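You operate a simulated robot arm through the tools that you are given. There is no shell and no other tool.

The job below is to be done with a simulated two-armed robot. You get a single attempt, and the scene is never put back.

## Task
Wind the part-wound band back off the blue stack and stand it on the narrow dark mat.
Fine: free the PULL screw to wind back and tighten it again; the other two stacks stay.

The check looks at the end state, three seconds after you hand in, the way a careful person would. Anything else that was tipped, shoved, dropped, spilled or broken makes it a failure.

## Robot
Two 7-joint arms with fingered hands on one trunk that stands fixed in place. Base frame: the origin is at the foot of the trunk, x ahead of it, y to its left, z up. Lengths are in cm, angles in rad, forces in N, time in s.
The left shoulder is at [2.2, 21.4, 129.4], the right one opposite. With the tool pointing down near the work surface each hand reaches from about 10 to 56 cm from the base axis, measured 20 degrees to its own side. Payload 3.3 kg a hand.
Tool frame (each hand has its own): the origin (TCP) lies between the finger pads and is the grasp point; the fingertips stand 2.6 cm ahead of it; z points along the fingers, y is the line along which they close. The gripper opens to 13.2 cm; its body begins 7.3 cm behind the TCP. The gripper is a hand of 2 fingers: y runs from the thumb to the fingers, the wrist lies at [0, 0, -22.4] in the tool frame, and closing takes about 1.5 s.
Orientation is that of the tool frame in the base frame, as a unit quaternion [x, y, z, w]. With the fingers straight down and closing along the base's y, the tool's x points along the base's -x, its y along +y and its z along -z.

## Interface
- The arms move only by the tool play_rows. It takes "left_increments", "right_increments" or both (then of equal length, played together; a hand with none holds still); each is a list of rows, each a list of 2 entries, a list of its own where there are three numbers: the shift along the tool's x, y, z in mm, then the turn, a rotation vector about the tool's x, y, z in rad. In form: [[[tx, ty, tz], [wx, wy, wz]], ...]. A call has 1 to 20 rows; each row shifts and turns the commanded pose from where the row before left it, along the tool's axes as they then stand. "left_hand" and "right_hand" are, for a hand that has rows, the finger opening in mm, from 0 to 132, set as the call begins (left out, the last holds). A row lasts 0.2 s, in which the tool goes at most 5 cm and 0.15 rad; a call with a longer step from one row to the next is refused whole, and so is a gripper value outside its range. A pose out of reach is approached as far as the arm can. The call stops where the force on the tool passes 40 N (or 10 N more than at its start, if that is more) or the arm is blocked; 0.2 s more then pass. Each finger travels about 15.3 cm/s and halts on what it meets, pressing with about 30 N; the grip force reading is that of the motor and also rises with nothing between the fingers. The clock runs only during rows and for 0.2 s after the last one: add rows that do not move to give the fingers time. It gives the time, the measured TCP pose, the force on the tool (base axes), the opening and the grip force at its end, in the units of the frame above (readings bear some noise), with the torque about the TCP (base axes, N m) and any sound that the robot's microphone picked up.
- Cameras (640 x 400 px; columns grow to the right, rows downward): "scene" is now at [7.35, 4.65, 145.71]; the picture's right is [0.67, -0.74, -0.00], its down [-0.50, -0.45, -0.74] and it looks along [0.55, 0.49, -0.68] (base axes); focal length 336 px, centre (320, 200). "left" rides on the left gripper at [-6.6, -0.3, -9.9] in its tool frame; the picture's right is [0.04, -1.00, 0.00], its down [0.83, 0.03, -0.55] and it looks along [0.55, 0.02, 0.83] (tool axes); focal length 261 px, centre (320, 200). "right" rides on the right gripper at [6.5, -0.3, -9.9] in its tool frame; the picture's right is [0.04, 1.00, 0.00], its down [-0.83, 0.03, -0.55] and it looks along [-0.55, 0.02, 0.83] (tool axes); focal length 261 px, centre (320, 200). There is no depth. A picture from a camera that has moved, and an enlarged one, comes with that camera's place and axes in the base frame and with its lens. The place of the scene camera against the robot may be out by one fixed shift of up to 1.2 cm in any direction.
- snapshot(camera): a new picture of that camera. The clock stands still meanwhile.
- lift_body(by): moves the trunk up (or, below 0, down) by that many cm; the arms and the scene camera ride with it, the base frame stays. It gives what a move gives, with no picture.
- curl_fingers(finger1, thumb_bend, hand): sets how far each is bent, from 0 (flat) to 1 (curled in); at 0.3 the hand is open as for a grip, at 0.7 the pads meet at the TCP. One left out holds its place. A second passes; each finger stops where it meets its share of the squeeze, and holds until it gets a number again. A gripper value or a shape takes the hand back. It gives what a move gives, with no picture; readings hold the bend of each and the force on the fingers (four entries, about 0 where the hand has none), thumb and palm.
- preshape(shape, hand): the hand has 2 fingers and takes this shape, open, in about a second: jaw (thumb against the fingers, like two jaws); tri (thumb and two fingers); tip (a fingertip pinch); poke (one finger out to press); point (the index stretched); flat (the hand flat); cup (the hand cupped); fist (a fist). The gripper value then closes the fingers along that shape, each until it touches; the sizes above hold for jaw. It gives what a move gives, with no picture.
- aim_head(pan, tilt): turns the head with the scene camera to pan (to the left, within 1.501 rad either way) and tilt (down, from -0.506 to 1.204), counted from straight ahead of the robot (the tilt from the chest, where the trunk bows). It gives what a move gives.
- close_up(camera, box): a new picture of the part [left, top, right, bottom] of that camera's present view, enlarged. The clock stands still meanwhile.
- close_job(): hands the job in; it is judged then, once.

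Nothing tells you positions but the pictures and the camera data. Unless the task says otherwise, let go and move clear before handing in.

The tools are called after "Emit:" as a command line: name --argument value ..., lists and objects as JSON in quotes. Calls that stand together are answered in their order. play_rows: Moves the arms, as the interface text tells. Its arguments: {"type":"object","properties":{"left_increments":{"type":"array","items":{"type":"array"}},"left_hand":{"type":"number"},"right_increments":{"type":"array","items":{"type":"array"}},"right_hand":{"type":"number"}},"required":[]} The other tools are called the same way: lift_body (by) moves the trunk up or down; preshape (shape, hand) gives the hand a shape; curl_fingers (finger1, thumb_bend, hand) moves the fingers one by one; aim_head (pan, tilt) turns the head that bears the scene camera; snapshot (camera) takes a picture; close_up (camera, box) takes an enlarged picture of a part of a camera's view; close_job () hands the job in.

At the start:

```text
time: 0.0
left_position: [31.28, 35.42, 107.98]
left_tcp_rot: [-0.023, 1.0, -0.021, 0.001]
left_contact_force: [-0.2, 0.4, -0.9]
left_ft_torque: [0.01, -0.04, 0.0]
left_width: 13.19
left_grasp_force: 0.1
left_shape: jaw
left_bend: [0.3, 0.3]
left_finger forces: [0.0, 0.0, 0.1, 0.0, 0.0, 0.0]
right_position: [29.06, 4.21, 113.55]
right_tcp_rot: [0.017, 0.999, 0.026, 0.003]
right_contact_force: [-0.1, 0.5, 0.0]
right_ft_torque: [-0.01, 0.02, 0.01]
right_width: 13.2
right_grasp_force: 0.0
right_shape: jaw
right_bend: [0.3, 0.3]
right_finger forces: [0.0, 0.0, 0.1, 0.0, 0.1, 0.0]
trunk travel left (down, up): [-57.5, 18.6]
head pan, tilt (commanded): [0.733, 0.744]
```

scene: 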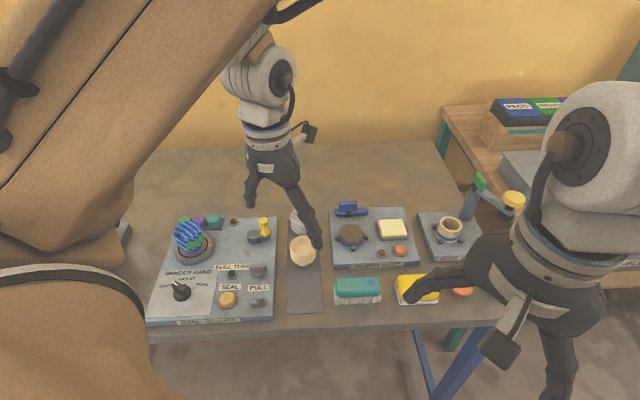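
right: 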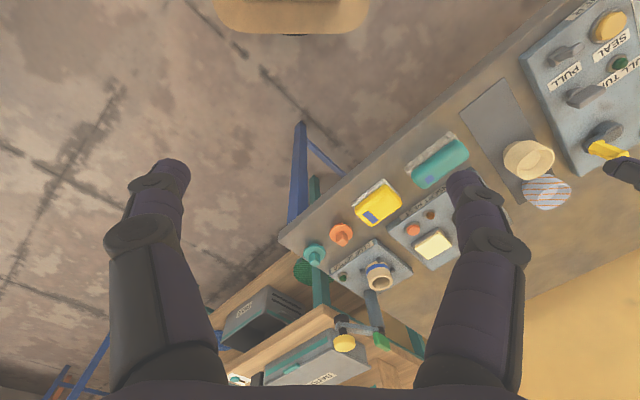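
left: 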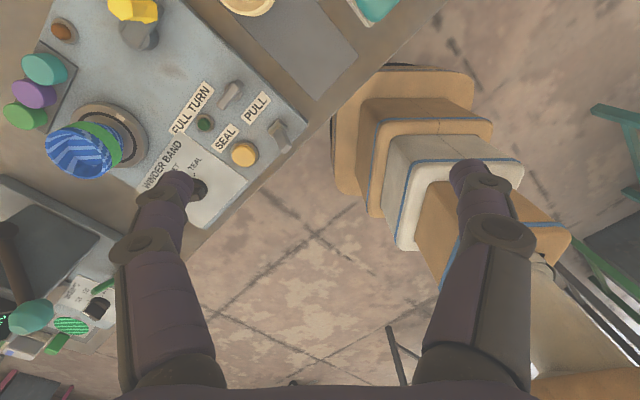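

I see a panel labelled "WINDER BAND" with a knob, a SEAL button, a PULL screw and a post with a blue striped band on it, and a narrow dark mat to its right with a cup near it. I'll look closer at each before moving.

Emit:
close_up --camera "scene" --box '[140, 200, 300, 330]'

Emit:
close_up --camera "left" --box '[0, 0, 320, 200]'

Emit:
close_up --camera "scene" --box '[270, 180, 430, 320]'

Emit:
close_up --camera "right" --box '[440, 0, 640, 220]'

```text
3.08 times, centred on (220, 265) of scene
camera zoom: at [7.35, 4.65, 145.71], right [0.67, -0.74, 0.0], down [-0.5, -0.45, -0.74], along [0.55, 0.49, -0.68], focal length 1034 px, centre (628, 0)
```

zoom: 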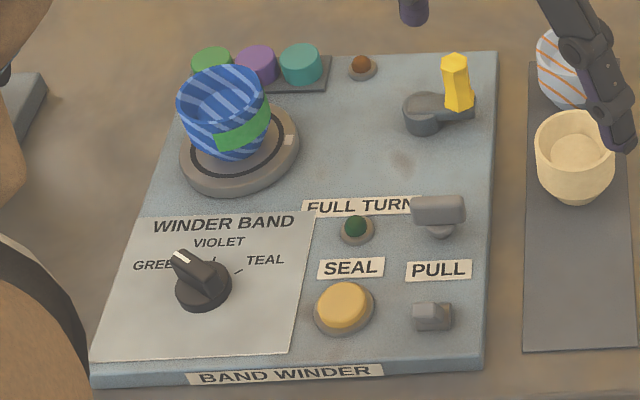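

```text
2.00 times, centred on (160, 100) of left
camera zoom: at [37.75, 35.89, 117.64], right [0.0, -1.0, 0.04], down [-0.83, 0.02, 0.55], along [-0.55, -0.04, -0.83], focal length 521 px, centre (640, 400)
```

zoom: 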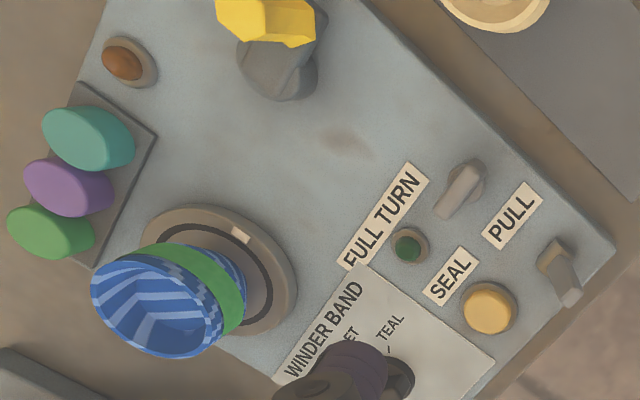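

```text
2.86 times, centred on (350, 250) of scene
camera zoom: at [7.35, 4.65, 145.71], right [0.67, -0.74, 0.0], down [-0.5, -0.45, -0.74], along [0.55, 0.49, -0.68], focal length 960 px, centre (234, 57)
```

zoom: 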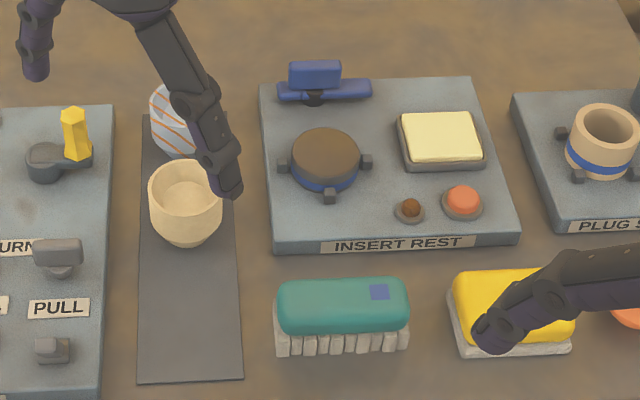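

```text
1.82 times, centred on (540, 110) of right
camera zoom: at [22.55, 3.52, 123.39], right [-0.01, 1.0, 0.05], down [0.83, -0.02, 0.56], along [0.56, 0.05, -0.83], focal length 474 px, centre (-80, 364)
```

zoom: 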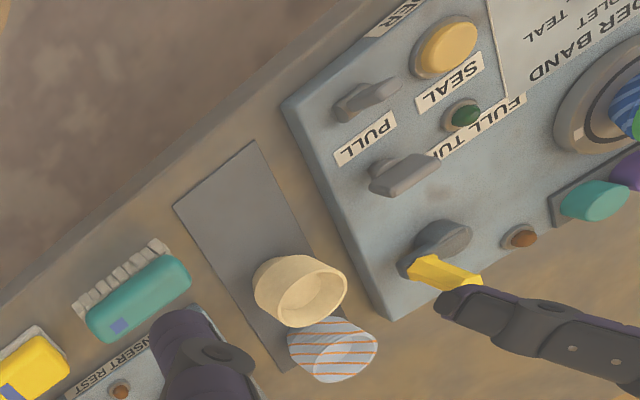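

The panel carries what look like two wing-shaped levers near the PULL label, at about (31, 45) and (26, 39). The crank is near (40, 52), the turntable with the blue stack near (25.5, 61.5), and the mat's free front part near (36, 35). I'll bring the left wrist camera nearer to tell the two levers apart.

Emit:
play_rows --left_increments '[[[-15, 22, 20], [0, 0, 0]], [[-15, 22, 20], [0, 0, 0]], [[-15, 22, 20], [0, 0, 0]], [[-15, 22, 10], [0, 0, 0]], [[0, 0, 0], [0, 0, 0]]]'

Emit:
snapshot --camera "left"

Emit:
snapshot --camera "scene"

```text
time: 1.2
left_position: [36.79, 44.05, 100.53]
left_tcp_rot: [-0.023, 0.999, -0.023, 0.001]
left_contact_force: [-0.7, -0.3, -0.7]
left_ft_torque: [0.03, 0.0, 0.03]
left_width: 13.2
left_grasp_force: 0.1
left_shape: jaw
left_bend: [0.3, 0.3]
left_finger forces: [0.0, 0.0, 0.1, 0.0, 0.0, 0.1]
right_position: [29.31, 4.11, 113.82]
right_tcp_rot: [0.019, 0.999, 0.029, 0.003]
right_contact_force: [-0.1, 0.5, -0.3]
right_ft_torque: [-0.02, -0.01, -0.03]
right_width: 13.19
right_grasp_force: 0.0
right_shape: jaw
right_bend: [0.3, 0.3]
right_finger forces: [0.0, 0.0, 0.0, 0.1, 0.1, 0.1]
trunk travel left (down, up): [-57.5, 18.6]
head pan, tilt (commanded): [0.733, 0.744]
```

```text
taken
camera left: at [43.35, 44.58, 110.32], right [0.0, -1.0, 0.04], down [-0.83, 0.02, 0.55], along [-0.55, -0.04, -0.83], focal length 261 px, centre (320, 200)
```

left: 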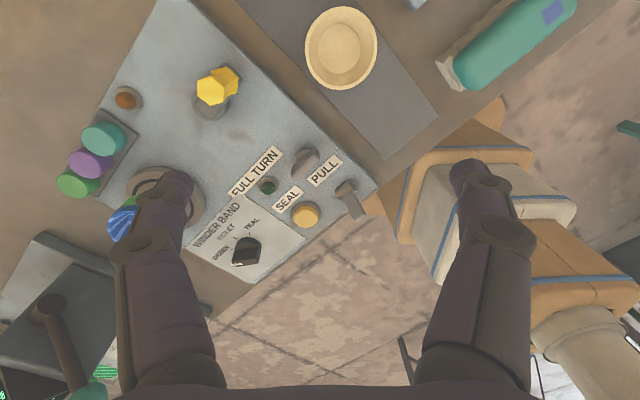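

```text
taken
camera scene: at [7.32, 4.58, 145.71], right [0.67, -0.74, 0.0], down [-0.5, -0.45, -0.74], along [0.55, 0.49, -0.68], focal length 336 px, centre (320, 200)
```

scene: 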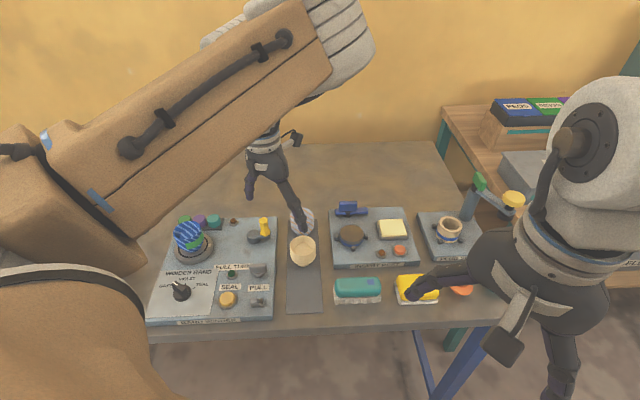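

Emit:
close_up --camera "left" --box '[180, 130, 400, 270]'

Emit:
close_up --camera "scene" --box '[200, 250, 290, 320]'

Emit:
close_up --camera "left" --box '[40, 40, 280, 240]'

```text
2.86 times, centred on (290, 200) of left
camera zoom: at [43.35, 44.58, 110.32], right [0.0, -1.0, 0.04], down [-0.83, 0.02, 0.55], along [-0.55, -0.04, -0.83], focal length 745 px, centre (406, 200)
```

zoom: 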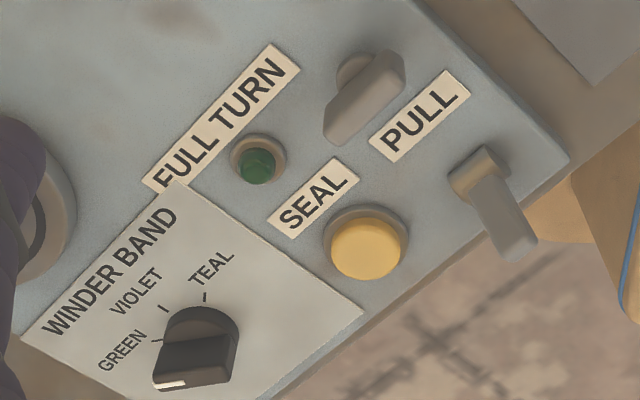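

```text
5.71 times, centred on (245, 285) of scene
camera zoom: at [7.32, 4.58, 145.71], right [0.67, -0.74, 0.0], down [-0.5, -0.45, -0.74], along [0.55, 0.49, -0.68], focal length 1920 px, centre (749, -286)
```

zoom: 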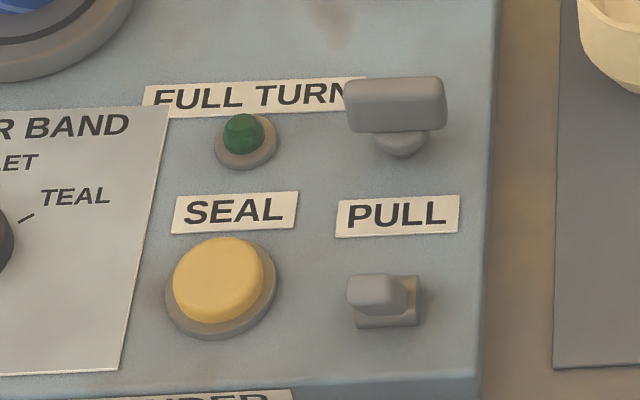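

```text
2.00 times, centred on (160, 140) of left
camera zoom: at [43.35, 44.58, 110.32], right [0.0, -1.0, 0.04], down [-0.83, 0.02, 0.55], along [-0.55, -0.04, -0.83], focal length 521 px, centre (640, 320)
```

zoom: 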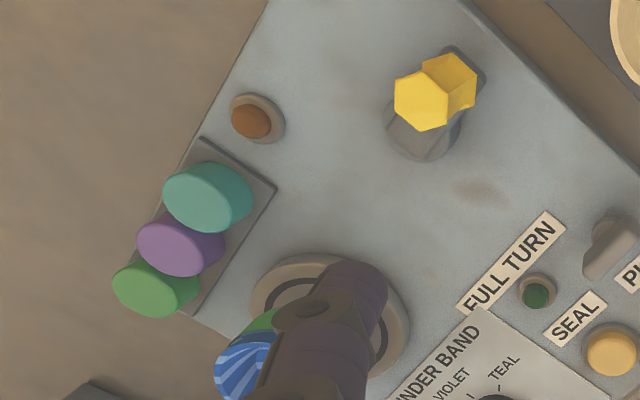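

The upper item, a wing on a round stem at about (31, 45), looks like the thumbscrew marked PULL, and the lower one is a small toggle on a square base. I'll put the left hand above the wing and yaw it so the jaws can close across it, then look along the wing.

Emit:
play_rows --left_increments '[[[29, 7, 10], [0, 0, 0.14]], [[0, 0, 0], [0, 0, 0.14]], [[0, 0, 0], [0, 0, 0.14]], [[0, 0, 0], [0, 0, 0.14]], [[0, 0, 0], [0, 0, 0.14]], [[0, 0, 0], [0, 0, 0.14]], [[0, 0, 0], [0, 0, 0]]]'

Emit:
snapshot --camera "left"

Emit:
snapshot --camera "scene"

```text
time: 2.8
left_position: [33.98, 44.78, 99.5]
left_tcp_rot: [0.388, 0.922, -0.019, 0.01]
left_contact_force: [0.0, -0.8, 0.0]
left_ft_torque: [0.01, 0.03, -0.01]
left_width: 13.21
left_grasp_force: 0.0
left_shape: jaw
left_bend: [0.3, 0.3]
left_finger forces: [0.0, 0.0, 0.1, 0.1, 0.0, 0.0]
right_position: [29.34, 4.23, 113.74]
right_tcp_rot: [0.019, 0.999, 0.03, 0.004]
right_contact_force: [-0.5, 0.2, 0.2]
right_ft_torque: [0.0, -0.02, 0.0]
right_width: 13.2
right_grasp_force: 0.0
right_shape: jaw
right_bend: [0.3, 0.3]
right_finger forces: [0.0, 0.0, 0.1, 0.0, 0.0, 0.1]
trunk travel left (down, up): [-57.5, 18.6]
head pan, tilt (commanded): [0.733, 0.744]
```

```text
taken
camera left: at [38.27, 40.25, 109.48], right [-0.74, -0.67, 0.03], down [-0.56, 0.64, 0.52], along [-0.37, 0.37, -0.85], focal length 261 px, centre (320, 200)
```

left: 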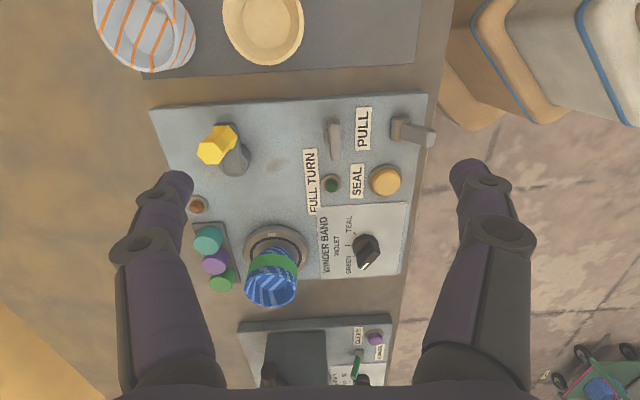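

```text
taken
camera scene: at [7.35, 4.66, 145.71], right [0.67, -0.74, 0.0], down [-0.5, -0.45, -0.74], along [0.55, 0.49, -0.68], focal length 336 px, centre (320, 200)
```

scene: 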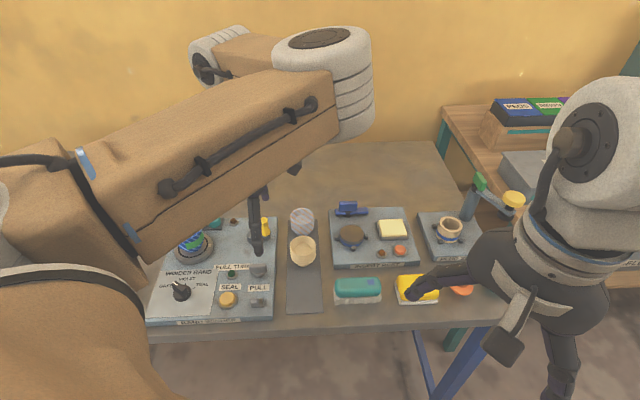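

The left camera now looks squarely over the panel. I'll enlarge the wing and toggle, then the turntable and crank.

Emit:
close_up --camera "left" --box '[280, 80, 450, 220]'

Emit:
close_up --camera "left" --box '[180, 100, 340, 320]'

Emit:
close_up --camera "left" --box '[90, 0, 440, 100]'

```text
2.86 times, centred on (365, 150) of left
camera zoom: at [38.27, 40.25, 109.48], right [-0.74, -0.67, 0.03], down [-0.56, 0.64, 0.52], along [-0.37, 0.37, -0.85], focal length 745 px, centre (191, 343)
```

zoom: 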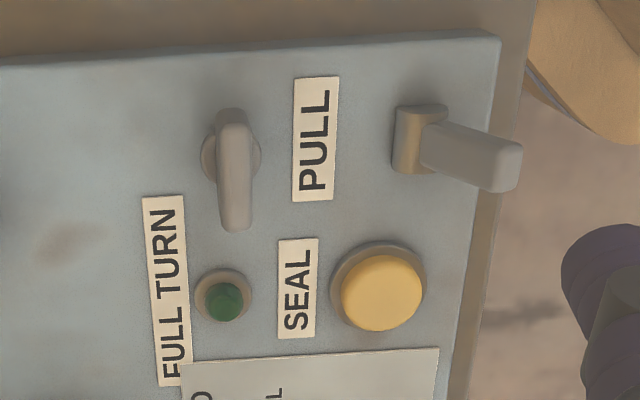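

```text
1.82 times, centred on (260, 210) of left
camera zoom: at [38.27, 40.25, 109.48], right [-0.74, -0.67, 0.03], down [-0.56, 0.64, 0.52], along [-0.37, 0.37, -0.85], focal length 474 px, centre (429, 182)
```

zoom: 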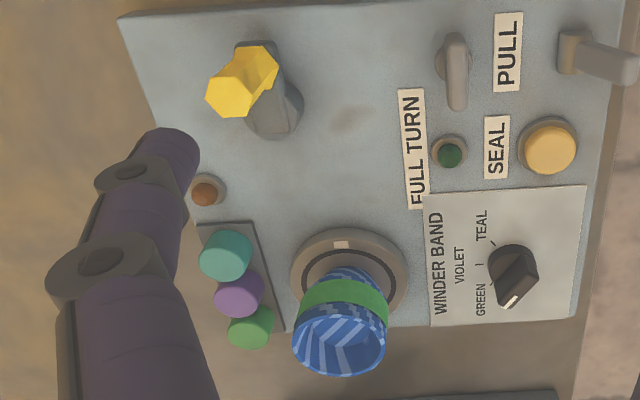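

```text
1.83 times, centred on (265, 50) of left
camera zoom: at [38.27, 40.25, 109.48], right [-0.74, -0.67, 0.03], down [-0.56, 0.64, 0.52], along [-0.37, 0.37, -0.85], focal length 477 px, centre (421, 474)
```

zoom: 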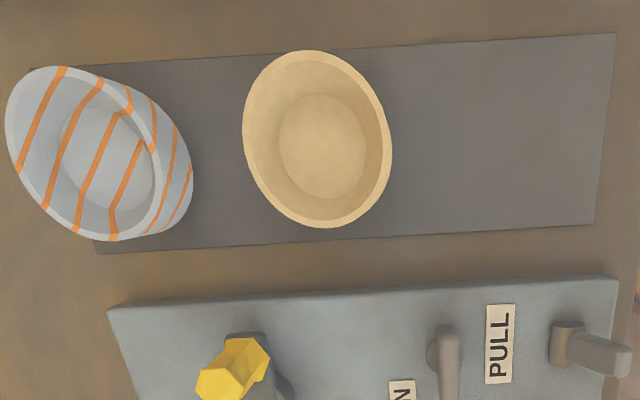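

The wing bar lies along the panel's left–right axis at about (30.7, 45.1), and the panel face is at z ≈ 81.9. I'll narrow the jaws to clear the toggle and crank, level the hand over the wing, and check the view before going down.

Emit:
play_rows --left_hand 50 --left_increments '[[[15, -9, 25], [-0.027, 0.033, -0.012]], [[15, -8.5, 25], [0, 0, 0]], [[0, 0, 25], [0, 0, 0]], [[0, 0, 0], [0, 0, 0]]]'

Emit:
snapshot --camera "left"

Emit:
close_up --camera "left" --box '[220, 100, 420, 260]'

```text
time: 3.8
left_position: [30.52, 45.4, 92.04]
left_tcp_rot: [0.381, 0.924, 0.0, 0.0]
left_contact_force: [0.5, -0.5, 0.5]
left_ft_torque: [0.0, 0.0, -0.01]
left_width: 5.06
left_grasp_force: 0.1
left_shape: jaw
left_bend: [0.73, 0.7]
left_finger forces: [0.0, 0.1, 0.1, 0.0, 0.0, 0.1]
right_position: [29.35, 4.01, 113.75]
right_tcp_rot: [0.019, 0.999, 0.03, 0.003]
right_contact_force: [0.0, 0.8, -0.2]
right_ft_torque: [0.0, -0.06, -0.03]
right_width: 13.22
right_grasp_force: 0.0
right_shape: jaw
right_bend: [0.3, 0.3]
right_finger forces: [0.1, 0.0, 0.1, 0.0, 0.0, 0.1]
trunk travel left (down, up): [-57.5, 18.6]
head pan, tilt (commanded): [0.733, 0.744]
```

```text
taken
camera left: at [34.96, 40.63, 101.75], right [-0.73, -0.68, 0.0], down [-0.57, 0.61, 0.55], along [-0.38, 0.4, -0.83], focal length 261 px, centre (320, 200)
```

left: 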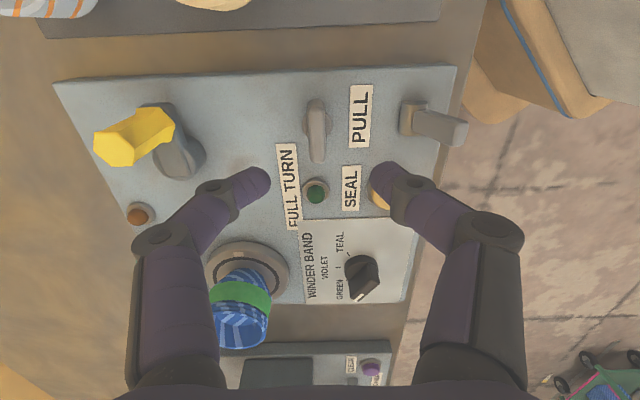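

```text
2.50 times, centred on (320, 180) of left
camera zoom: at [34.96, 40.63, 101.75], right [-0.73, -0.68, 0.0], down [-0.57, 0.61, 0.55], along [-0.38, 0.4, -0.83], focal length 652 px, centre (320, 250)
```

zoom: 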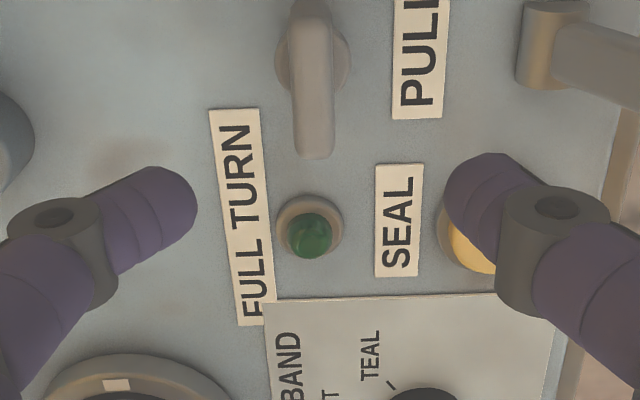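

The fingers straddle the wing with clearance, and the axis reads (30.9, 45.1). I'll correct by about 5 mm, go down to z ≈ 85 and look before closing.

Emit:
play_rows --left_increments '[[[-5, 1, 25], [0, 0, 0]], [[0, 0, 25], [0, 0, 0]], [[0, 0, 12], [0, 0, 0]], [[0, 0, 8], [0, 0, 0]], [[0, 0, 0], [0, 0, 0]]]'

Emit:
snapshot --camera "left"

Emit:
close_up --camera "scene" --box '[180, 200, 320, 320]'

```text
time: 5.0
left_position: [30.84, 45.12, 84.92]
left_tcp_rot: [0.381, 0.924, 0.0, 0.0]
left_contact_force: [0.0, -0.2, 6.1]
left_ft_torque: [-0.17, 0.21, 0.02]
left_width: 5.09
left_grasp_force: 0.1
left_shape: jaw
left_bend: [0.73, 0.7]
left_finger forces: [0.0, 0.1, 0.1, 0.0, 6.7, 0.0]
right_position: [29.39, 4.12, 113.79]
right_tcp_rot: [0.019, 0.999, 0.029, 0.003]
right_contact_force: [0.1, -0.7, 0.1]
right_ft_torque: [0.02, -0.04, 0.01]
right_width: 13.19
right_grasp_force: 0.0
right_shape: jaw
right_bend: [0.3, 0.3]
right_finger forces: [0.0, 0.0, 0.1, 0.1, 0.1, 0.0]
trunk travel left (down, up): [-57.5, 18.6]
head pan, tilt (commanded): [0.733, 0.744]
```

```text
taken
camera left: at [35.39, 40.35, 94.71], right [-0.73, -0.68, 0.0], down [-0.57, 0.61, 0.55], along [-0.38, 0.4, -0.83], focal length 261 px, centre (320, 200)
```

left: 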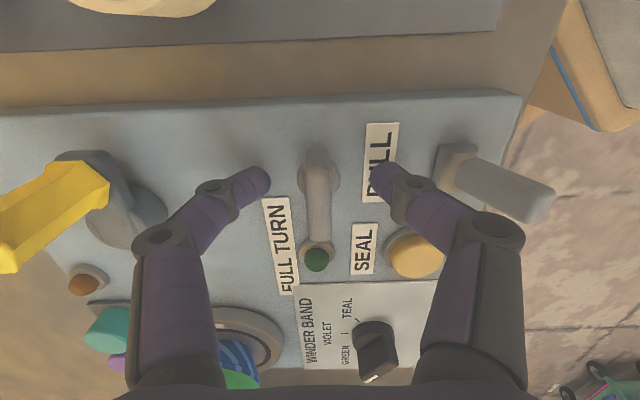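

```text
3.33 times, centred on (250, 260) of scene
camera zoom: at [7.32, 4.6, 145.72], right [0.67, -0.74, 0.0], down [-0.5, -0.45, -0.74], along [0.55, 0.49, -0.68], focal length 1120 px, centre (553, 0)
```

zoom: 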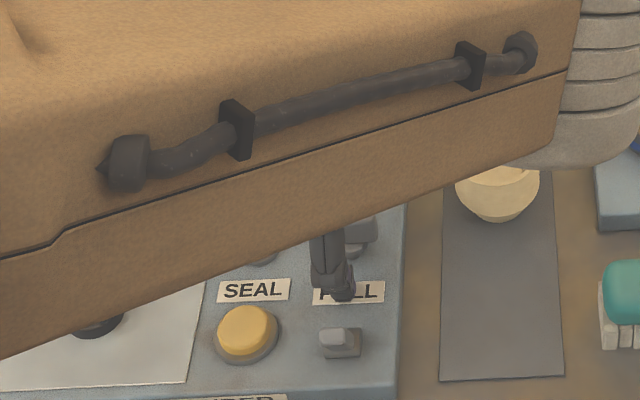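

The thumb tip just brushes the panel. I'll lift 4 mm and close on the wing.

Emit:
play_rows --left_increments '[[[0, 0, -4], [0, 0, 0]], [[0, 0, 0], [0, 0, 0]]]'

Emit:
play_rows --left_hand 0 --left_increments '[[[0, 0, 0], [0, 0, 0]], [[0, 0, 0], [0, 0, 0]], [[0, 0, 0], [0, 0, 0]], [[0, 0, 0], [0, 0, 0]], [[0, 0, 0], [0, 0, 0]]]'

Emit:
snapshot --camera "left"

```text
time: 5.6
left_position: [30.89, 45.25, 85.34]
left_tcp_rot: [0.382, 0.924, -0.001, 0.0]
left_contact_force: [0.6, -0.7, -1.7]
left_ft_torque: [0.03, -0.01, -0.03]
left_width: 5.08
left_grasp_force: 0.0
left_shape: jaw
left_bend: [0.73, 0.7]
left_finger forces: [0.1, 0.0, 0.1, 0.1, 0.0, 0.0]
right_position: [29.39, 4.06, 113.86]
right_tcp_rot: [0.019, 0.999, 0.029, 0.003]
right_contact_force: [0.2, -0.7, -0.4]
right_ft_torque: [0.0, 0.03, 0.01]
right_width: 13.21
right_grasp_force: 0.0
right_shape: jaw
right_bend: [0.3, 0.3]
right_finger forces: [0.0, 0.0, 0.0, 0.0, 0.0, 0.0]
trunk travel left (down, up): [-57.5, 18.6]
head pan, tilt (commanded): [0.733, 0.744]
```

```text
time: 6.8
left_position: [30.79, 45.21, 85.33]
left_tcp_rot: [0.381, 0.924, -0.001, -0.001]
left_contact_force: [-5.9, 6.9, -2.9]
left_ft_torque: [0.11, 0.13, 0.02]
left_width: 1.4
left_grasp_force: 30.0
left_shape: jaw
left_bend: [0.72, 0.7]
left_finger forces: [26.8, 0.0, 0.0, 0.0, 26.8, 0.0]
right_position: [29.23, 4.13, 113.85]
right_tcp_rot: [0.019, 0.999, 0.028, 0.004]
right_contact_force: [-0.3, 0.2, 0.2]
right_ft_torque: [0.02, -0.03, 0.02]
right_width: 13.19
right_grasp_force: 0.1
right_shape: jaw
right_bend: [0.3, 0.3]
right_finger forces: [0.0, 0.0, 0.1, 0.0, 0.1, 0.1]
trunk travel left (down, up): [-57.5, 18.6]
head pan, tilt (commanded): [0.733, 0.744]
```

```text
taken
camera left: at [35.33, 40.48, 95.08], right [-0.73, -0.68, 0.0], down [-0.57, 0.61, 0.55], along [-0.38, 0.4, -0.83], focal length 261 px, centre (320, 200)
```

left: 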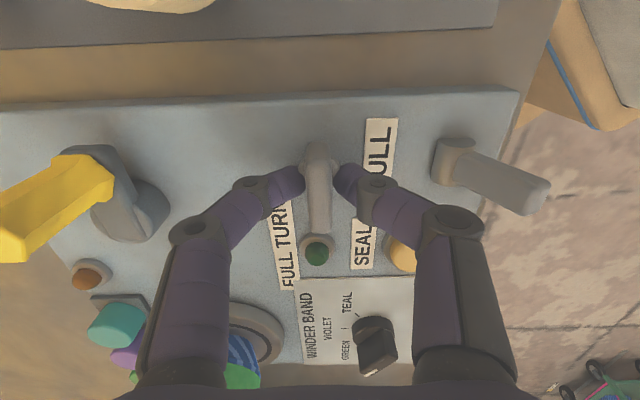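

The wing is gripped at 1.4 cm thick. I'll turn counter-clockwise seen from above to loosen, in small steps while watching the torque.

Emit:
play_rows --left_increments '[[[0, 0, 0], [0, 0, -0.08]], [[0, 0, 0], [0, 0, -0.08]], [[0, 0, 0], [0, 0, -0.08]], [[0, 0, 0], [0, 0, -0.08]], [[0, 0, 0], [0, 0, 0]]]'

Emit:
snapshot --camera "left"

```text
time: 8.0
left_position: [30.73, 45.05, 85.35]
left_tcp_rot: [0.228, 0.974, -0.002, -0.001]
left_contact_force: [-13.8, 1.4, -2.6]
left_ft_torque: [-0.02, 0.24, -0.02]
left_width: 1.41
left_grasp_force: 30.1
left_shape: jaw
left_bend: [0.72, 0.7]
left_finger forces: [26.3, 0.0, 0.1, 0.0, 31.3, 0.1]
right_position: [29.29, 4.04, 113.88]
right_tcp_rot: [0.019, 0.999, 0.029, 0.003]
right_contact_force: [0.4, -0.8, 0.0]
right_ft_torque: [0.01, 0.0, -0.02]
right_width: 13.21
right_grasp_force: 0.0
right_shape: jaw
right_bend: [0.3, 0.3]
right_finger forces: [0.0, 0.0, 0.0, 0.0, 0.1, 0.0]
trunk travel left (down, up): [-57.5, 18.6]
head pan, tilt (commanded): [0.733, 0.744]
```

```text
taken
camera left: at [36.58, 42.06, 95.08], right [-0.48, -0.88, 0.0], down [-0.73, 0.4, 0.55], along [-0.49, 0.26, -0.83], focal length 261 px, centre (320, 200)
```

left: 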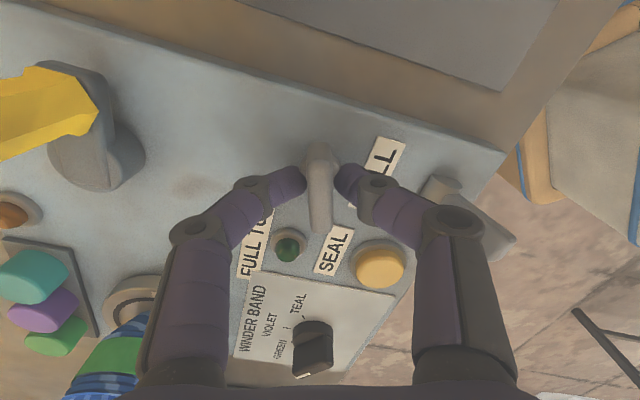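

The wing follows the hand with little torque. I'll keep going counter-clockwise and listen for a stop or click.

Emit:
play_rows --left_increments '[[[1, 0, 0], [0, 0, -0.1]], [[0, 0, 0], [0, 0, -0.1]], [[0, 0, 0], [0, 0, -0.1]], [[0, 0, 0], [0, 0, -0.1]], [[0, 0, 0], [0, 0, 0]]]'

Emit:
snapshot --camera "left"

```text
time: 9.2
left_position: [30.69, 45.19, 85.32]
left_tcp_rot: [0.03, 1.0, 0.0, 0.0]
left_contact_force: [-12.7, -7.0, -4.9]
left_ft_torque: [-0.15, 0.26, -0.09]
left_width: 1.3
left_grasp_force: 29.9
left_shape: jaw
left_bend: [0.72, 0.7]
left_finger forces: [25.0, 0.1, 0.0, 0.1, 33.2, 0.0]
right_position: [29.17, 3.95, 113.85]
right_tcp_rot: [0.019, 0.999, 0.03, 0.003]
right_contact_force: [-0.1, 0.4, 0.6]
right_ft_torque: [0.02, -0.03, 0.03]
right_width: 13.19
right_grasp_force: 0.1
right_shape: jaw
right_bend: [0.3, 0.3]
right_finger forces: [0.0, 0.0, 0.1, 0.0, 0.0, 0.0]
trunk travel left (down, up): [-57.5, 18.6]
head pan, tilt (commanded): [0.733, 0.744]
```

```text
taken
camera left: at [37.3, 44.5, 95.12], right [-0.1, -0.99, 0.0], down [-0.83, 0.09, 0.55], along [-0.55, 0.05, -0.83], focal length 261 px, centre (320, 200)
```

left: 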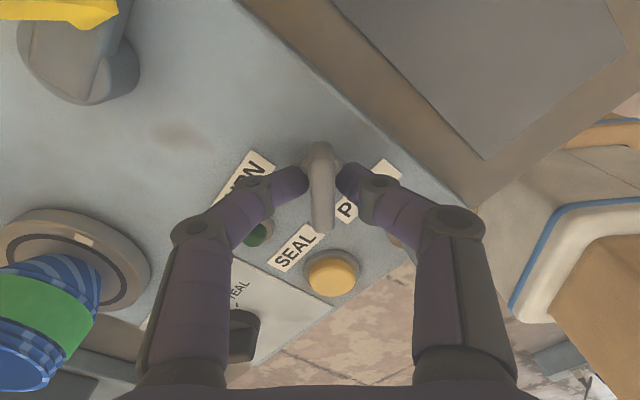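

It has turned about 41° freely. I'll keep going in the same direction.

Emit:
play_rows --left_increments '[[[1, 0, 0], [0, 0, -0.1]], [[0, 0, 0], [0, 0, -0.1]], [[0, 0, 0], [0, 0, -0.1]], [[0, 0, 0], [0, 0, -0.1]], [[0, 0, 0], [0, 0, 0]]]'

Emit:
snapshot --camera "left"

```text
time: 10.4
left_position: [30.71, 45.07, 85.48]
left_tcp_rot: [-0.168, 0.986, -0.001, -0.002]
left_contact_force: [-9.7, -14.5, -6.4]
left_ft_torque: [-0.3, 0.15, -0.1]
left_width: 1.3
left_grasp_force: 30.4
left_shape: jaw
left_bend: [0.72, 0.7]
left_finger forces: [24.1, 0.1, 0.1, 0.0, 34.7, 0.0]
right_position: [29.22, 3.93, 113.73]
right_tcp_rot: [0.018, 0.999, 0.029, 0.003]
right_contact_force: [0.0, -0.7, 0.4]
right_ft_torque: [0.01, -0.01, 0.01]
right_width: 13.18
right_grasp_force: 0.0
right_shape: jaw
right_bend: [0.3, 0.3]
right_finger forces: [0.0, 0.0, 0.0, 0.1, 0.0, 0.0]
trunk travel left (down, up): [-57.5, 18.6]
head pan, tilt (commanded): [0.733, 0.744]
```

```text
taken
camera left: at [37.0, 47.04, 95.14], right [0.29, -0.96, 0.0], down [-0.8, -0.24, 0.56], along [-0.53, -0.16, -0.83], focal length 261 px, centre (320, 200)
```

left: 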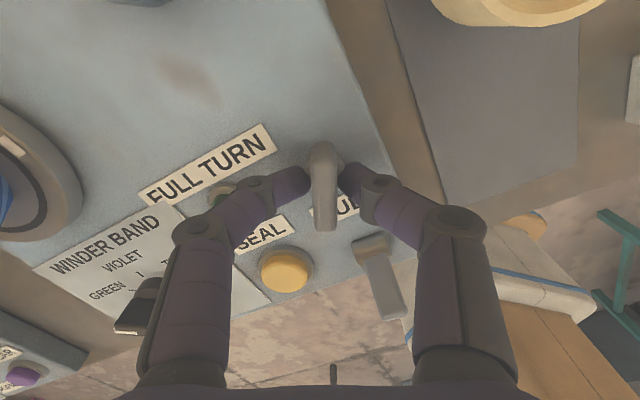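

Turned about 64° with side forces slowly rising. I'll ease the hand a millimetre or so toward the axis and continue.

Emit:
play_rows --left_increments '[[[1.5, -1.5, 0.5], [0, 0, -0.08]], [[0, 0, 0], [0, 0, -0.1]], [[0, 0, 0], [0, 0, -0.1]], [[0, 0, 0], [0, 0, -0.1]], [[0, 0, 0], [0, 0, -0.1]], [[0, 0, 0], [0, 0, 0]]]'

Emit:
snapshot --camera "left"

```text
time: 11.8
left_position: [30.73, 44.8, 85.34]
left_tcp_rot: [-0.398, 0.917, -0.001, -0.001]
left_contact_force: [-1.9, -15.6, -2.7]
left_ft_torque: [-0.32, -0.04, -0.17]
left_width: 1.28
left_grasp_force: 30.0
left_shape: jaw
left_bend: [0.72, 0.7]
left_finger forces: [23.5, 0.0, 0.0, 0.0, 34.8, 0.0]
right_position: [29.44, 3.89, 113.81]
right_tcp_rot: [0.019, 0.999, 0.03, 0.003]
right_contact_force: [-0.1, 0.2, -0.1]
right_ft_torque: [0.0, 0.05, -0.02]
right_width: 13.17
right_grasp_force: 0.1
right_shape: jaw
right_bend: [0.3, 0.3]
right_finger forces: [0.0, 0.1, 0.1, 0.0, 0.0, 0.0]
trunk travel left (down, up): [-57.5, 18.6]
head pan, tilt (commanded): [0.733, 0.744]
```

```text
taken
camera left: at [35.39, 49.48, 95.1], right [0.7, -0.71, 0.0], down [-0.59, -0.58, 0.56], along [-0.4, -0.39, -0.83], focal length 261 px, centre (320, 200)
```

left: 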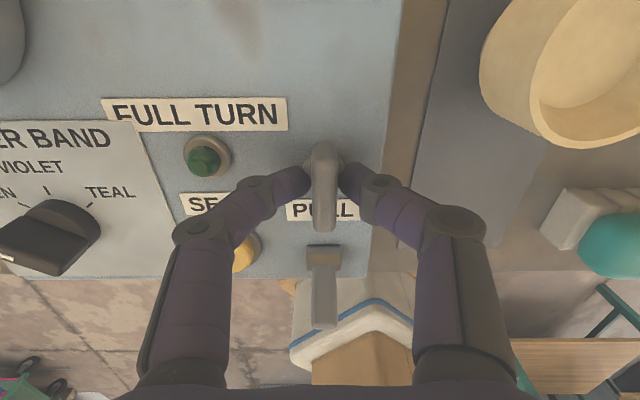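

The wing has now turned about 91° and still moves freely. I'll continue to see whether it reaches a stop.

Emit:
play_rows --left_increments '[[[1.5, -2, 0], [0, 0, -0.1]], [[0, 0, 0], [0, 0, -0.1]], [[0, 0, 0], [0, 0, -0.1]], [[0, 0, 0], [0, 0, -0.1]], [[0, 0, 0], [0, 0, 0]]]'

Emit:
snapshot --camera "left"

Emit:
snapshot --camera "scene"

```text
time: 13.0
left_position: [30.92, 44.74, 85.4]
left_tcp_rot: [-0.572, 0.82, 0.001, 0.0]
left_contact_force: [6.2, -7.7, 0.4]
left_ft_torque: [-0.21, -0.15, -0.53]
left_width: 1.3
left_grasp_force: 29.9
left_shape: jaw
left_bend: [0.72, 0.7]
left_finger forces: [27.6, 0.0, 0.0, 0.0, 35.9, 0.0]
right_position: [29.47, 4.0, 113.81]
right_tcp_rot: [0.019, 0.999, 0.03, 0.004]
right_contact_force: [-0.5, -0.5, 1.2]
right_ft_torque: [0.0, 0.0, 0.01]
right_width: 13.19
right_grasp_force: 0.0
right_shape: jaw
right_bend: [0.3, 0.3]
right_finger forces: [0.0, 0.1, 0.1, 0.0, 0.0, 0.0]
trunk travel left (down, up): [-57.5, 18.6]
head pan, tilt (commanded): [0.733, 0.744]
```

```text
taken
camera left: at [33.32, 50.83, 95.1], right [0.92, -0.38, 0.0], down [-0.32, -0.77, 0.55], along [-0.21, -0.51, -0.83], focal length 261 px, centre (320, 200)
```

left: 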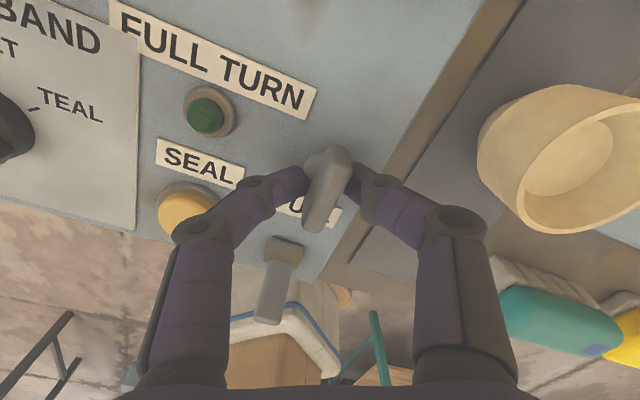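

```text
taken
camera scene: at [7.42, 4.55, 145.71], right [0.67, -0.74, 0.0], down [-0.5, -0.45, -0.74], along [0.55, 0.49, -0.68], focal length 336 px, centre (320, 200)
```

scene: 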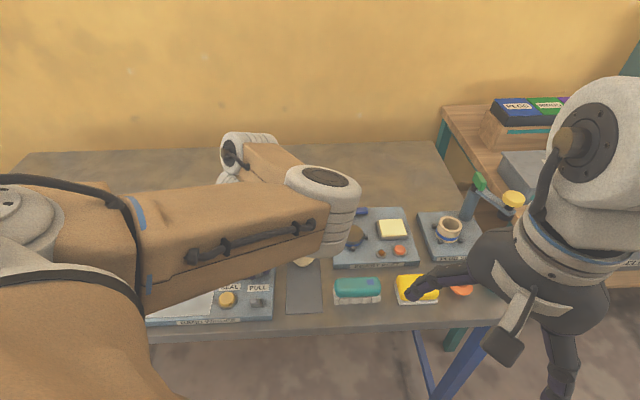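

The wing has stopped following at roughly 90–95° and the torque jumped to 0.53, so the screw is at its free stop. I'll release it, lift straight up, and check the wing and the turntable.

Emit:
play_rows --left_hand 30 --left_increments '[[[0, 0, 0], [0, 0, 0]], [[0, 0, 0], [0, 0, 0]], [[0, 0, -10], [0, 0, 0]], [[0, 0, -30], [0, 0, 0]], [[0, 0, -40], [0, 0, 0]], [[0, 0, -40], [0, 0, 0]], [[0, 0, 0], [0, 0, 0]]]'

Emit:
snapshot --camera "left"

```text
time: 14.6
left_position: [30.74, 44.87, 97.27]
left_tcp_rot: [-0.571, 0.821, 0.0, -0.002]
left_contact_force: [0.3, -0.6, -0.8]
left_ft_torque: [0.03, 0.02, 0.0]
left_width: 2.99
left_grasp_force: 0.1
left_shape: jaw
left_bend: [0.73, 0.7]
left_finger forces: [0.0, 0.0, 0.1, 0.0, 0.0, 0.0]
right_position: [29.28, 4.08, 113.74]
right_tcp_rot: [0.019, 0.999, 0.03, 0.003]
right_contact_force: [-0.6, -0.1, 1.1]
right_ft_torque: [0.04, -0.02, -0.01]
right_width: 13.21
right_grasp_force: 0.0
right_shape: jaw
right_bend: [0.3, 0.3]
right_finger forces: [0.0, 0.0, 0.0, 0.0, 0.1, 0.0]
trunk travel left (down, up): [-57.5, 18.6]
head pan, tilt (commanded): [0.733, 0.744]
```

```text
taken
camera left: at [33.37, 50.88, 107.08], right [0.92, -0.38, 0.0], down [-0.32, -0.77, 0.55], along [-0.21, -0.51, -0.83], focal length 261 px, centre (320, 200)
```

left: 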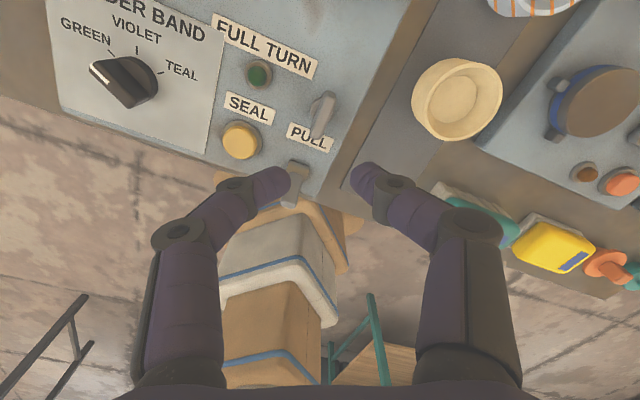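

The wing now stands across the panel with the screw freed, and the label and toggle are untouched. I'll turn the hand back to the panel-aligned pose to study the crank and the stack.

Emit:
play_rows --left_increments '[[[0, 0, -10], [0, 0, 0.143]], [[0, 0, -10], [0, 0, 0.143]], [[0, 0, -10], [0, 0, 0.143]], [[0, 0, 0], [0, 0, 0.143]], [[0, 0, 0], [0, 0, 0.143]], [[0, 0, 0], [0, 0, 0.143]], [[0, 0, 0], [0, 0, 0.143]], [[0, 0, 0], [0, 0, 0.143]], [[0, 0, 0], [0, 0, 0.143]], [[0, 0, 0], [0, 0, 0.143]], [[0, 0, 0], [0, 0, 0.143]], [[0, 0, 0], [0, 0, 0.143]], [[0, 0, 0], [0, 0, 0.143]], [[0, 0, 0], [0, 0, 0.143]], [[-20, 30, 0], [0, 0, 0]], [[0, 25, 0], [0, 0, 0]], [[0, 0, 0], [0, 0, 0]]]'

Emit:
snapshot --camera "left"

```text
time: 18.2
left_position: [36.13, 47.22, 100.27]
left_tcp_rot: [0.382, 0.924, -0.001, -0.001]
left_contact_force: [0.5, -0.2, 0.4]
left_ft_torque: [0.05, -0.02, 0.01]
left_width: 3.0
left_grasp_force: 0.1
left_shape: jaw
left_bend: [0.73, 0.7]
left_finger forces: [0.0, 0.1, 0.0, 0.1, 0.0, 0.1]
right_position: [29.3, 4.02, 113.77]
right_tcp_rot: [0.019, 0.999, 0.029, 0.003]
right_contact_force: [-0.1, 0.0, 0.2]
right_ft_torque: [-0.01, -0.01, 0.0]
right_width: 13.18
right_grasp_force: 0.1
right_shape: jaw
right_bend: [0.3, 0.3]
right_finger forces: [0.0, 0.0, 0.0, 0.1, 0.1, 0.1]
trunk travel left (down, up): [-57.5, 18.6]
head pan, tilt (commanded): [0.733, 0.744]
```

```text
taken
camera left: at [40.57, 42.48, 110.08], right [-0.73, -0.68, 0.0], down [-0.56, 0.61, 0.55], along [-0.38, 0.41, -0.83], focal length 261 px, centre (320, 200)
```

left: 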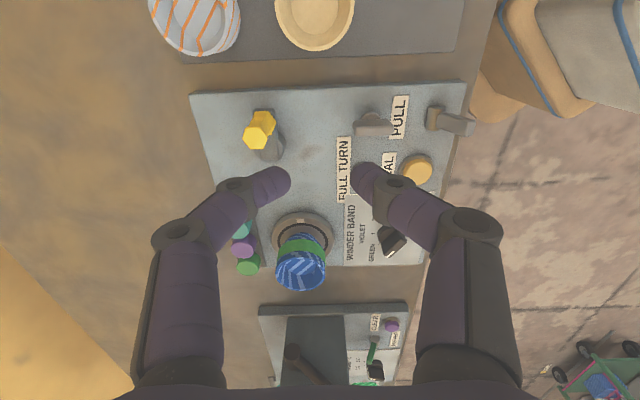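

Emit:
close_up --camera "left" --box '[220, 80, 420, 200]'

Emit:
close_up --camera "left" --box '[225, 180, 365, 300]'

Emit:
close_up --camera "scene" --box '[140, 200, 300, 330]'

```text
3.20 times, centred on (320, 140) of left
camera zoom: at [40.57, 42.48, 110.08], right [-0.73, -0.68, 0.0], down [-0.56, 0.61, 0.55], along [-0.38, 0.41, -0.83], focal length 834 px, centre (320, 392)
```

zoom: 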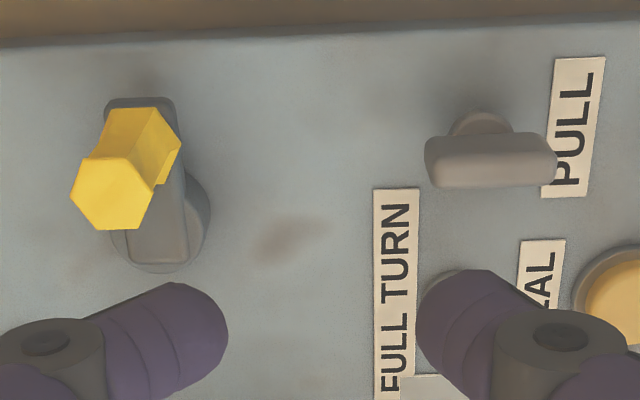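

```text
3.33 times, centred on (295, 240) of left
camera zoom: at [40.57, 42.48, 110.08], right [-0.73, -0.68, 0.0], down [-0.56, 0.61, 0.55], along [-0.38, 0.41, -0.83], focal length 869 px, centre (403, 67)
```

zoom: 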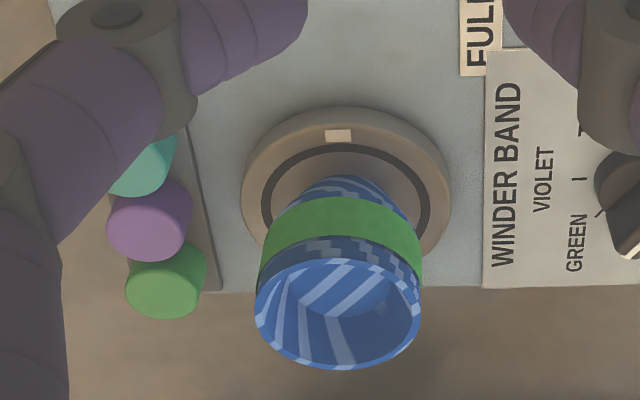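

```text
3.08 times, centred on (220, 265) of scene
camera zoom: at [7.36, 4.6, 145.71], right [0.67, -0.74, 0.0], down [-0.5, -0.45, -0.74], along [0.55, 0.49, -0.68], focal length 1034 px, centre (628, 0)
```

zoom: 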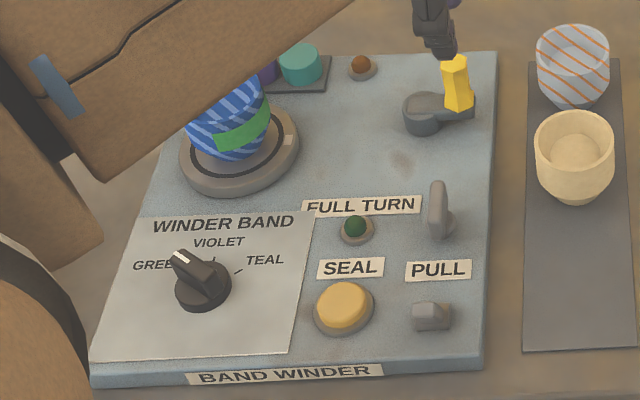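

The crank's yellow hex handle tops out near (39.1, 52.7, 87), with its arm pointing toward the mat from a hub near (37, 54.5). The green band wraps at least the whole side I can see. I'll hover over the handle with the jaws at 50 mm to refine its position.

Emit:
play_rows --left_hand 50 --left_increments '[[[9, 30, 10], [0, 0, 0]], [[9, 30, 10], [0, 0, 0]], [[0, 0, 20], [0, 0, 0]], [[0, 0, 0], [0, 0, 0]]]'

Emit:
snapshot --camera "left"

Emit:
close_up --camera "left" --box '[220, 100, 420, 240]'

```text
time: 19.2
left_position: [39.02, 52.92, 96.45]
left_tcp_rot: [0.382, 0.924, -0.001, 0.0]
left_contact_force: [-0.8, 0.1, -0.7]
left_ft_torque: [-0.02, -0.03, 0.0]
left_width: 4.97
left_grasp_force: 0.0
left_shape: jaw
left_bend: [0.73, 0.7]
left_finger forces: [0.1, 0.0, 0.0, 0.0, 0.0, 0.0]
right_position: [29.35, 4.0, 113.9]
right_tcp_rot: [0.019, 0.999, 0.029, 0.003]
right_contact_force: [-1.0, -0.2, -0.1]
right_ft_torque: [-0.02, 0.0, -0.02]
right_width: 13.19
right_grasp_force: 0.1
right_shape: jaw
right_bend: [0.3, 0.3]
right_finger forces: [0.0, 0.0, 0.0, 0.1, 0.0, 0.0]
trunk travel left (down, up): [-57.5, 18.6]
head pan, tilt (commanded): [0.733, 0.744]
```

```text
taken
camera left: at [43.5, 48.12, 106.16], right [-0.73, -0.68, 0.0], down [-0.56, 0.61, 0.55], along [-0.38, 0.41, -0.83], focal length 261 px, centre (320, 200)
```

left: 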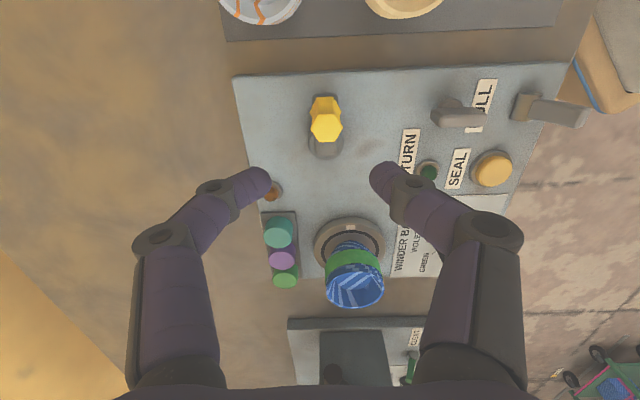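

```text
2.86 times, centred on (320, 170) of left
camera zoom: at [43.5, 48.12, 106.16], right [-0.73, -0.68, 0.0], down [-0.56, 0.61, 0.55], along [-0.38, 0.41, -0.83], focal length 745 px, centre (320, 286)
```

zoom: 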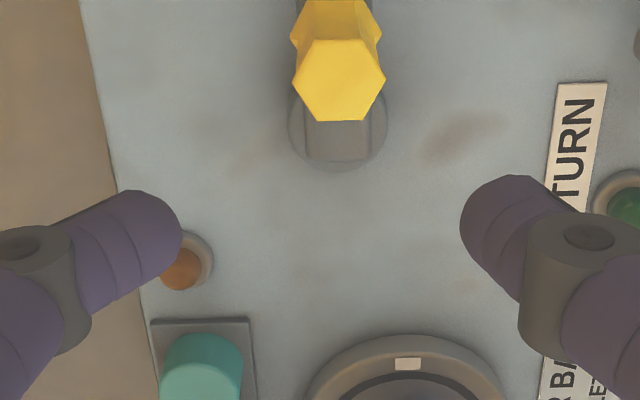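

The handle refines to (39.2, 52.1) with its top at 88.6, the hub to about (36.6, 54.7), and the crank radius to about 3.7 cm. I'll go down and grip the handle.

Emit:
play_rows --left_increments '[[[-7, -4.5, 30], [0, 0, 0]], [[0, 0, 30], [0, 0, 0]], [[0, 0, 20], [0, 0, 0]], [[0, 0, 11], [0, 0, 0]], [[0, 0, 0], [0, 0, 0]]]'

Emit:
snapshot --camera "left"

```text
time: 20.4
left_position: [39.18, 51.94, 87.35]
left_tcp_rot: [0.381, 0.924, 0.0, 0.0]
left_contact_force: [-0.6, -0.4, -0.4]
left_ft_torque: [0.0, 0.01, -0.02]
left_width: 4.96
left_grasp_force: 0.0
left_shape: jaw
left_bend: [0.73, 0.7]
left_finger forces: [0.0, 0.0, 0.0, 0.1, 0.1, 0.0]
right_position: [29.36, 4.01, 113.84]
right_tcp_rot: [0.019, 0.999, 0.03, 0.004]
right_contact_force: [-0.1, 0.4, -0.7]
right_ft_torque: [-0.02, -0.02, 0.01]
right_width: 13.18
right_grasp_force: 0.0
right_shape: jaw
right_bend: [0.3, 0.3]
right_finger forces: [0.0, 0.1, 0.0, 0.1, 0.1, 0.0]
trunk travel left (down, up): [-57.5, 18.6]
head pan, tilt (commanded): [0.733, 0.744]
```

```text
taken
camera left: at [43.66, 47.21, 96.96], right [-0.73, -0.68, 0.0], down [-0.56, 0.61, 0.55], along [-0.38, 0.41, -0.83], focal length 261 px, centre (320, 200)
```

left: 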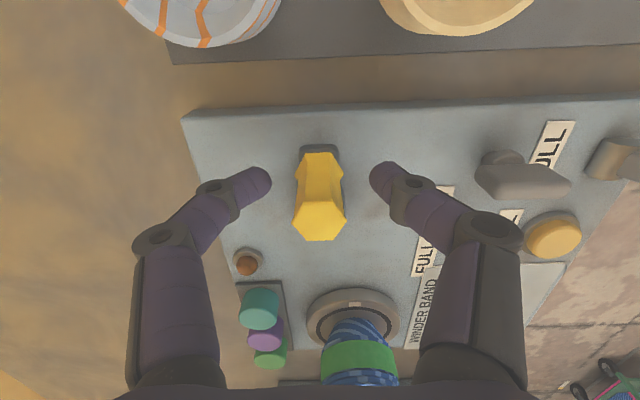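

The handle sits centred between the fingers. I'll close on it.

Emit:
play_rows --left_hand 0 --left_increments '[[[0, 0, 0], [0, 0, 0]], [[0, 0, 0], [0, 0, 0]], [[0, 0, 0], [0, 0, 0]], [[0, 0, 0], [0, 0, 0]]]'

Emit:
snapshot --camera "left"

```text
time: 21.4
left_position: [39.1, 52.08, 87.16]
left_tcp_rot: [0.382, 0.924, -0.002, -0.001]
left_contact_force: [-1.9, 2.0, -3.8]
left_ft_torque: [0.04, 0.05, -0.02]
left_width: 1.55
left_grasp_force: 29.6
left_shape: jaw
left_bend: [0.72, 0.7]
left_finger forces: [25.7, 0.0, 0.0, 0.0, 26.9, 0.0]
right_position: [29.26, 4.2, 113.85]
right_tcp_rot: [0.019, 0.999, 0.029, 0.004]
right_contact_force: [0.4, 0.0, -0.9]
right_ft_torque: [0.02, 0.0, -0.02]
right_width: 13.2
right_grasp_force: 0.1
right_shape: jaw
right_bend: [0.3, 0.3]
right_finger forces: [0.1, 0.1, 0.1, 0.0, 0.0, 0.0]
trunk travel left (down, up): [-57.5, 18.6]
head pan, tilt (commanded): [0.733, 0.744]
```

```text
taken
camera left: at [43.62, 47.27, 96.94], right [-0.73, -0.68, 0.0], down [-0.56, 0.61, 0.55], along [-0.38, 0.4, -0.83], focal length 261 px, centre (320, 200)
```

left: 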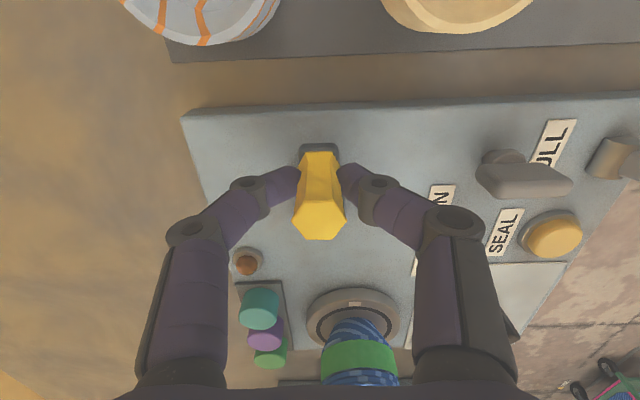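

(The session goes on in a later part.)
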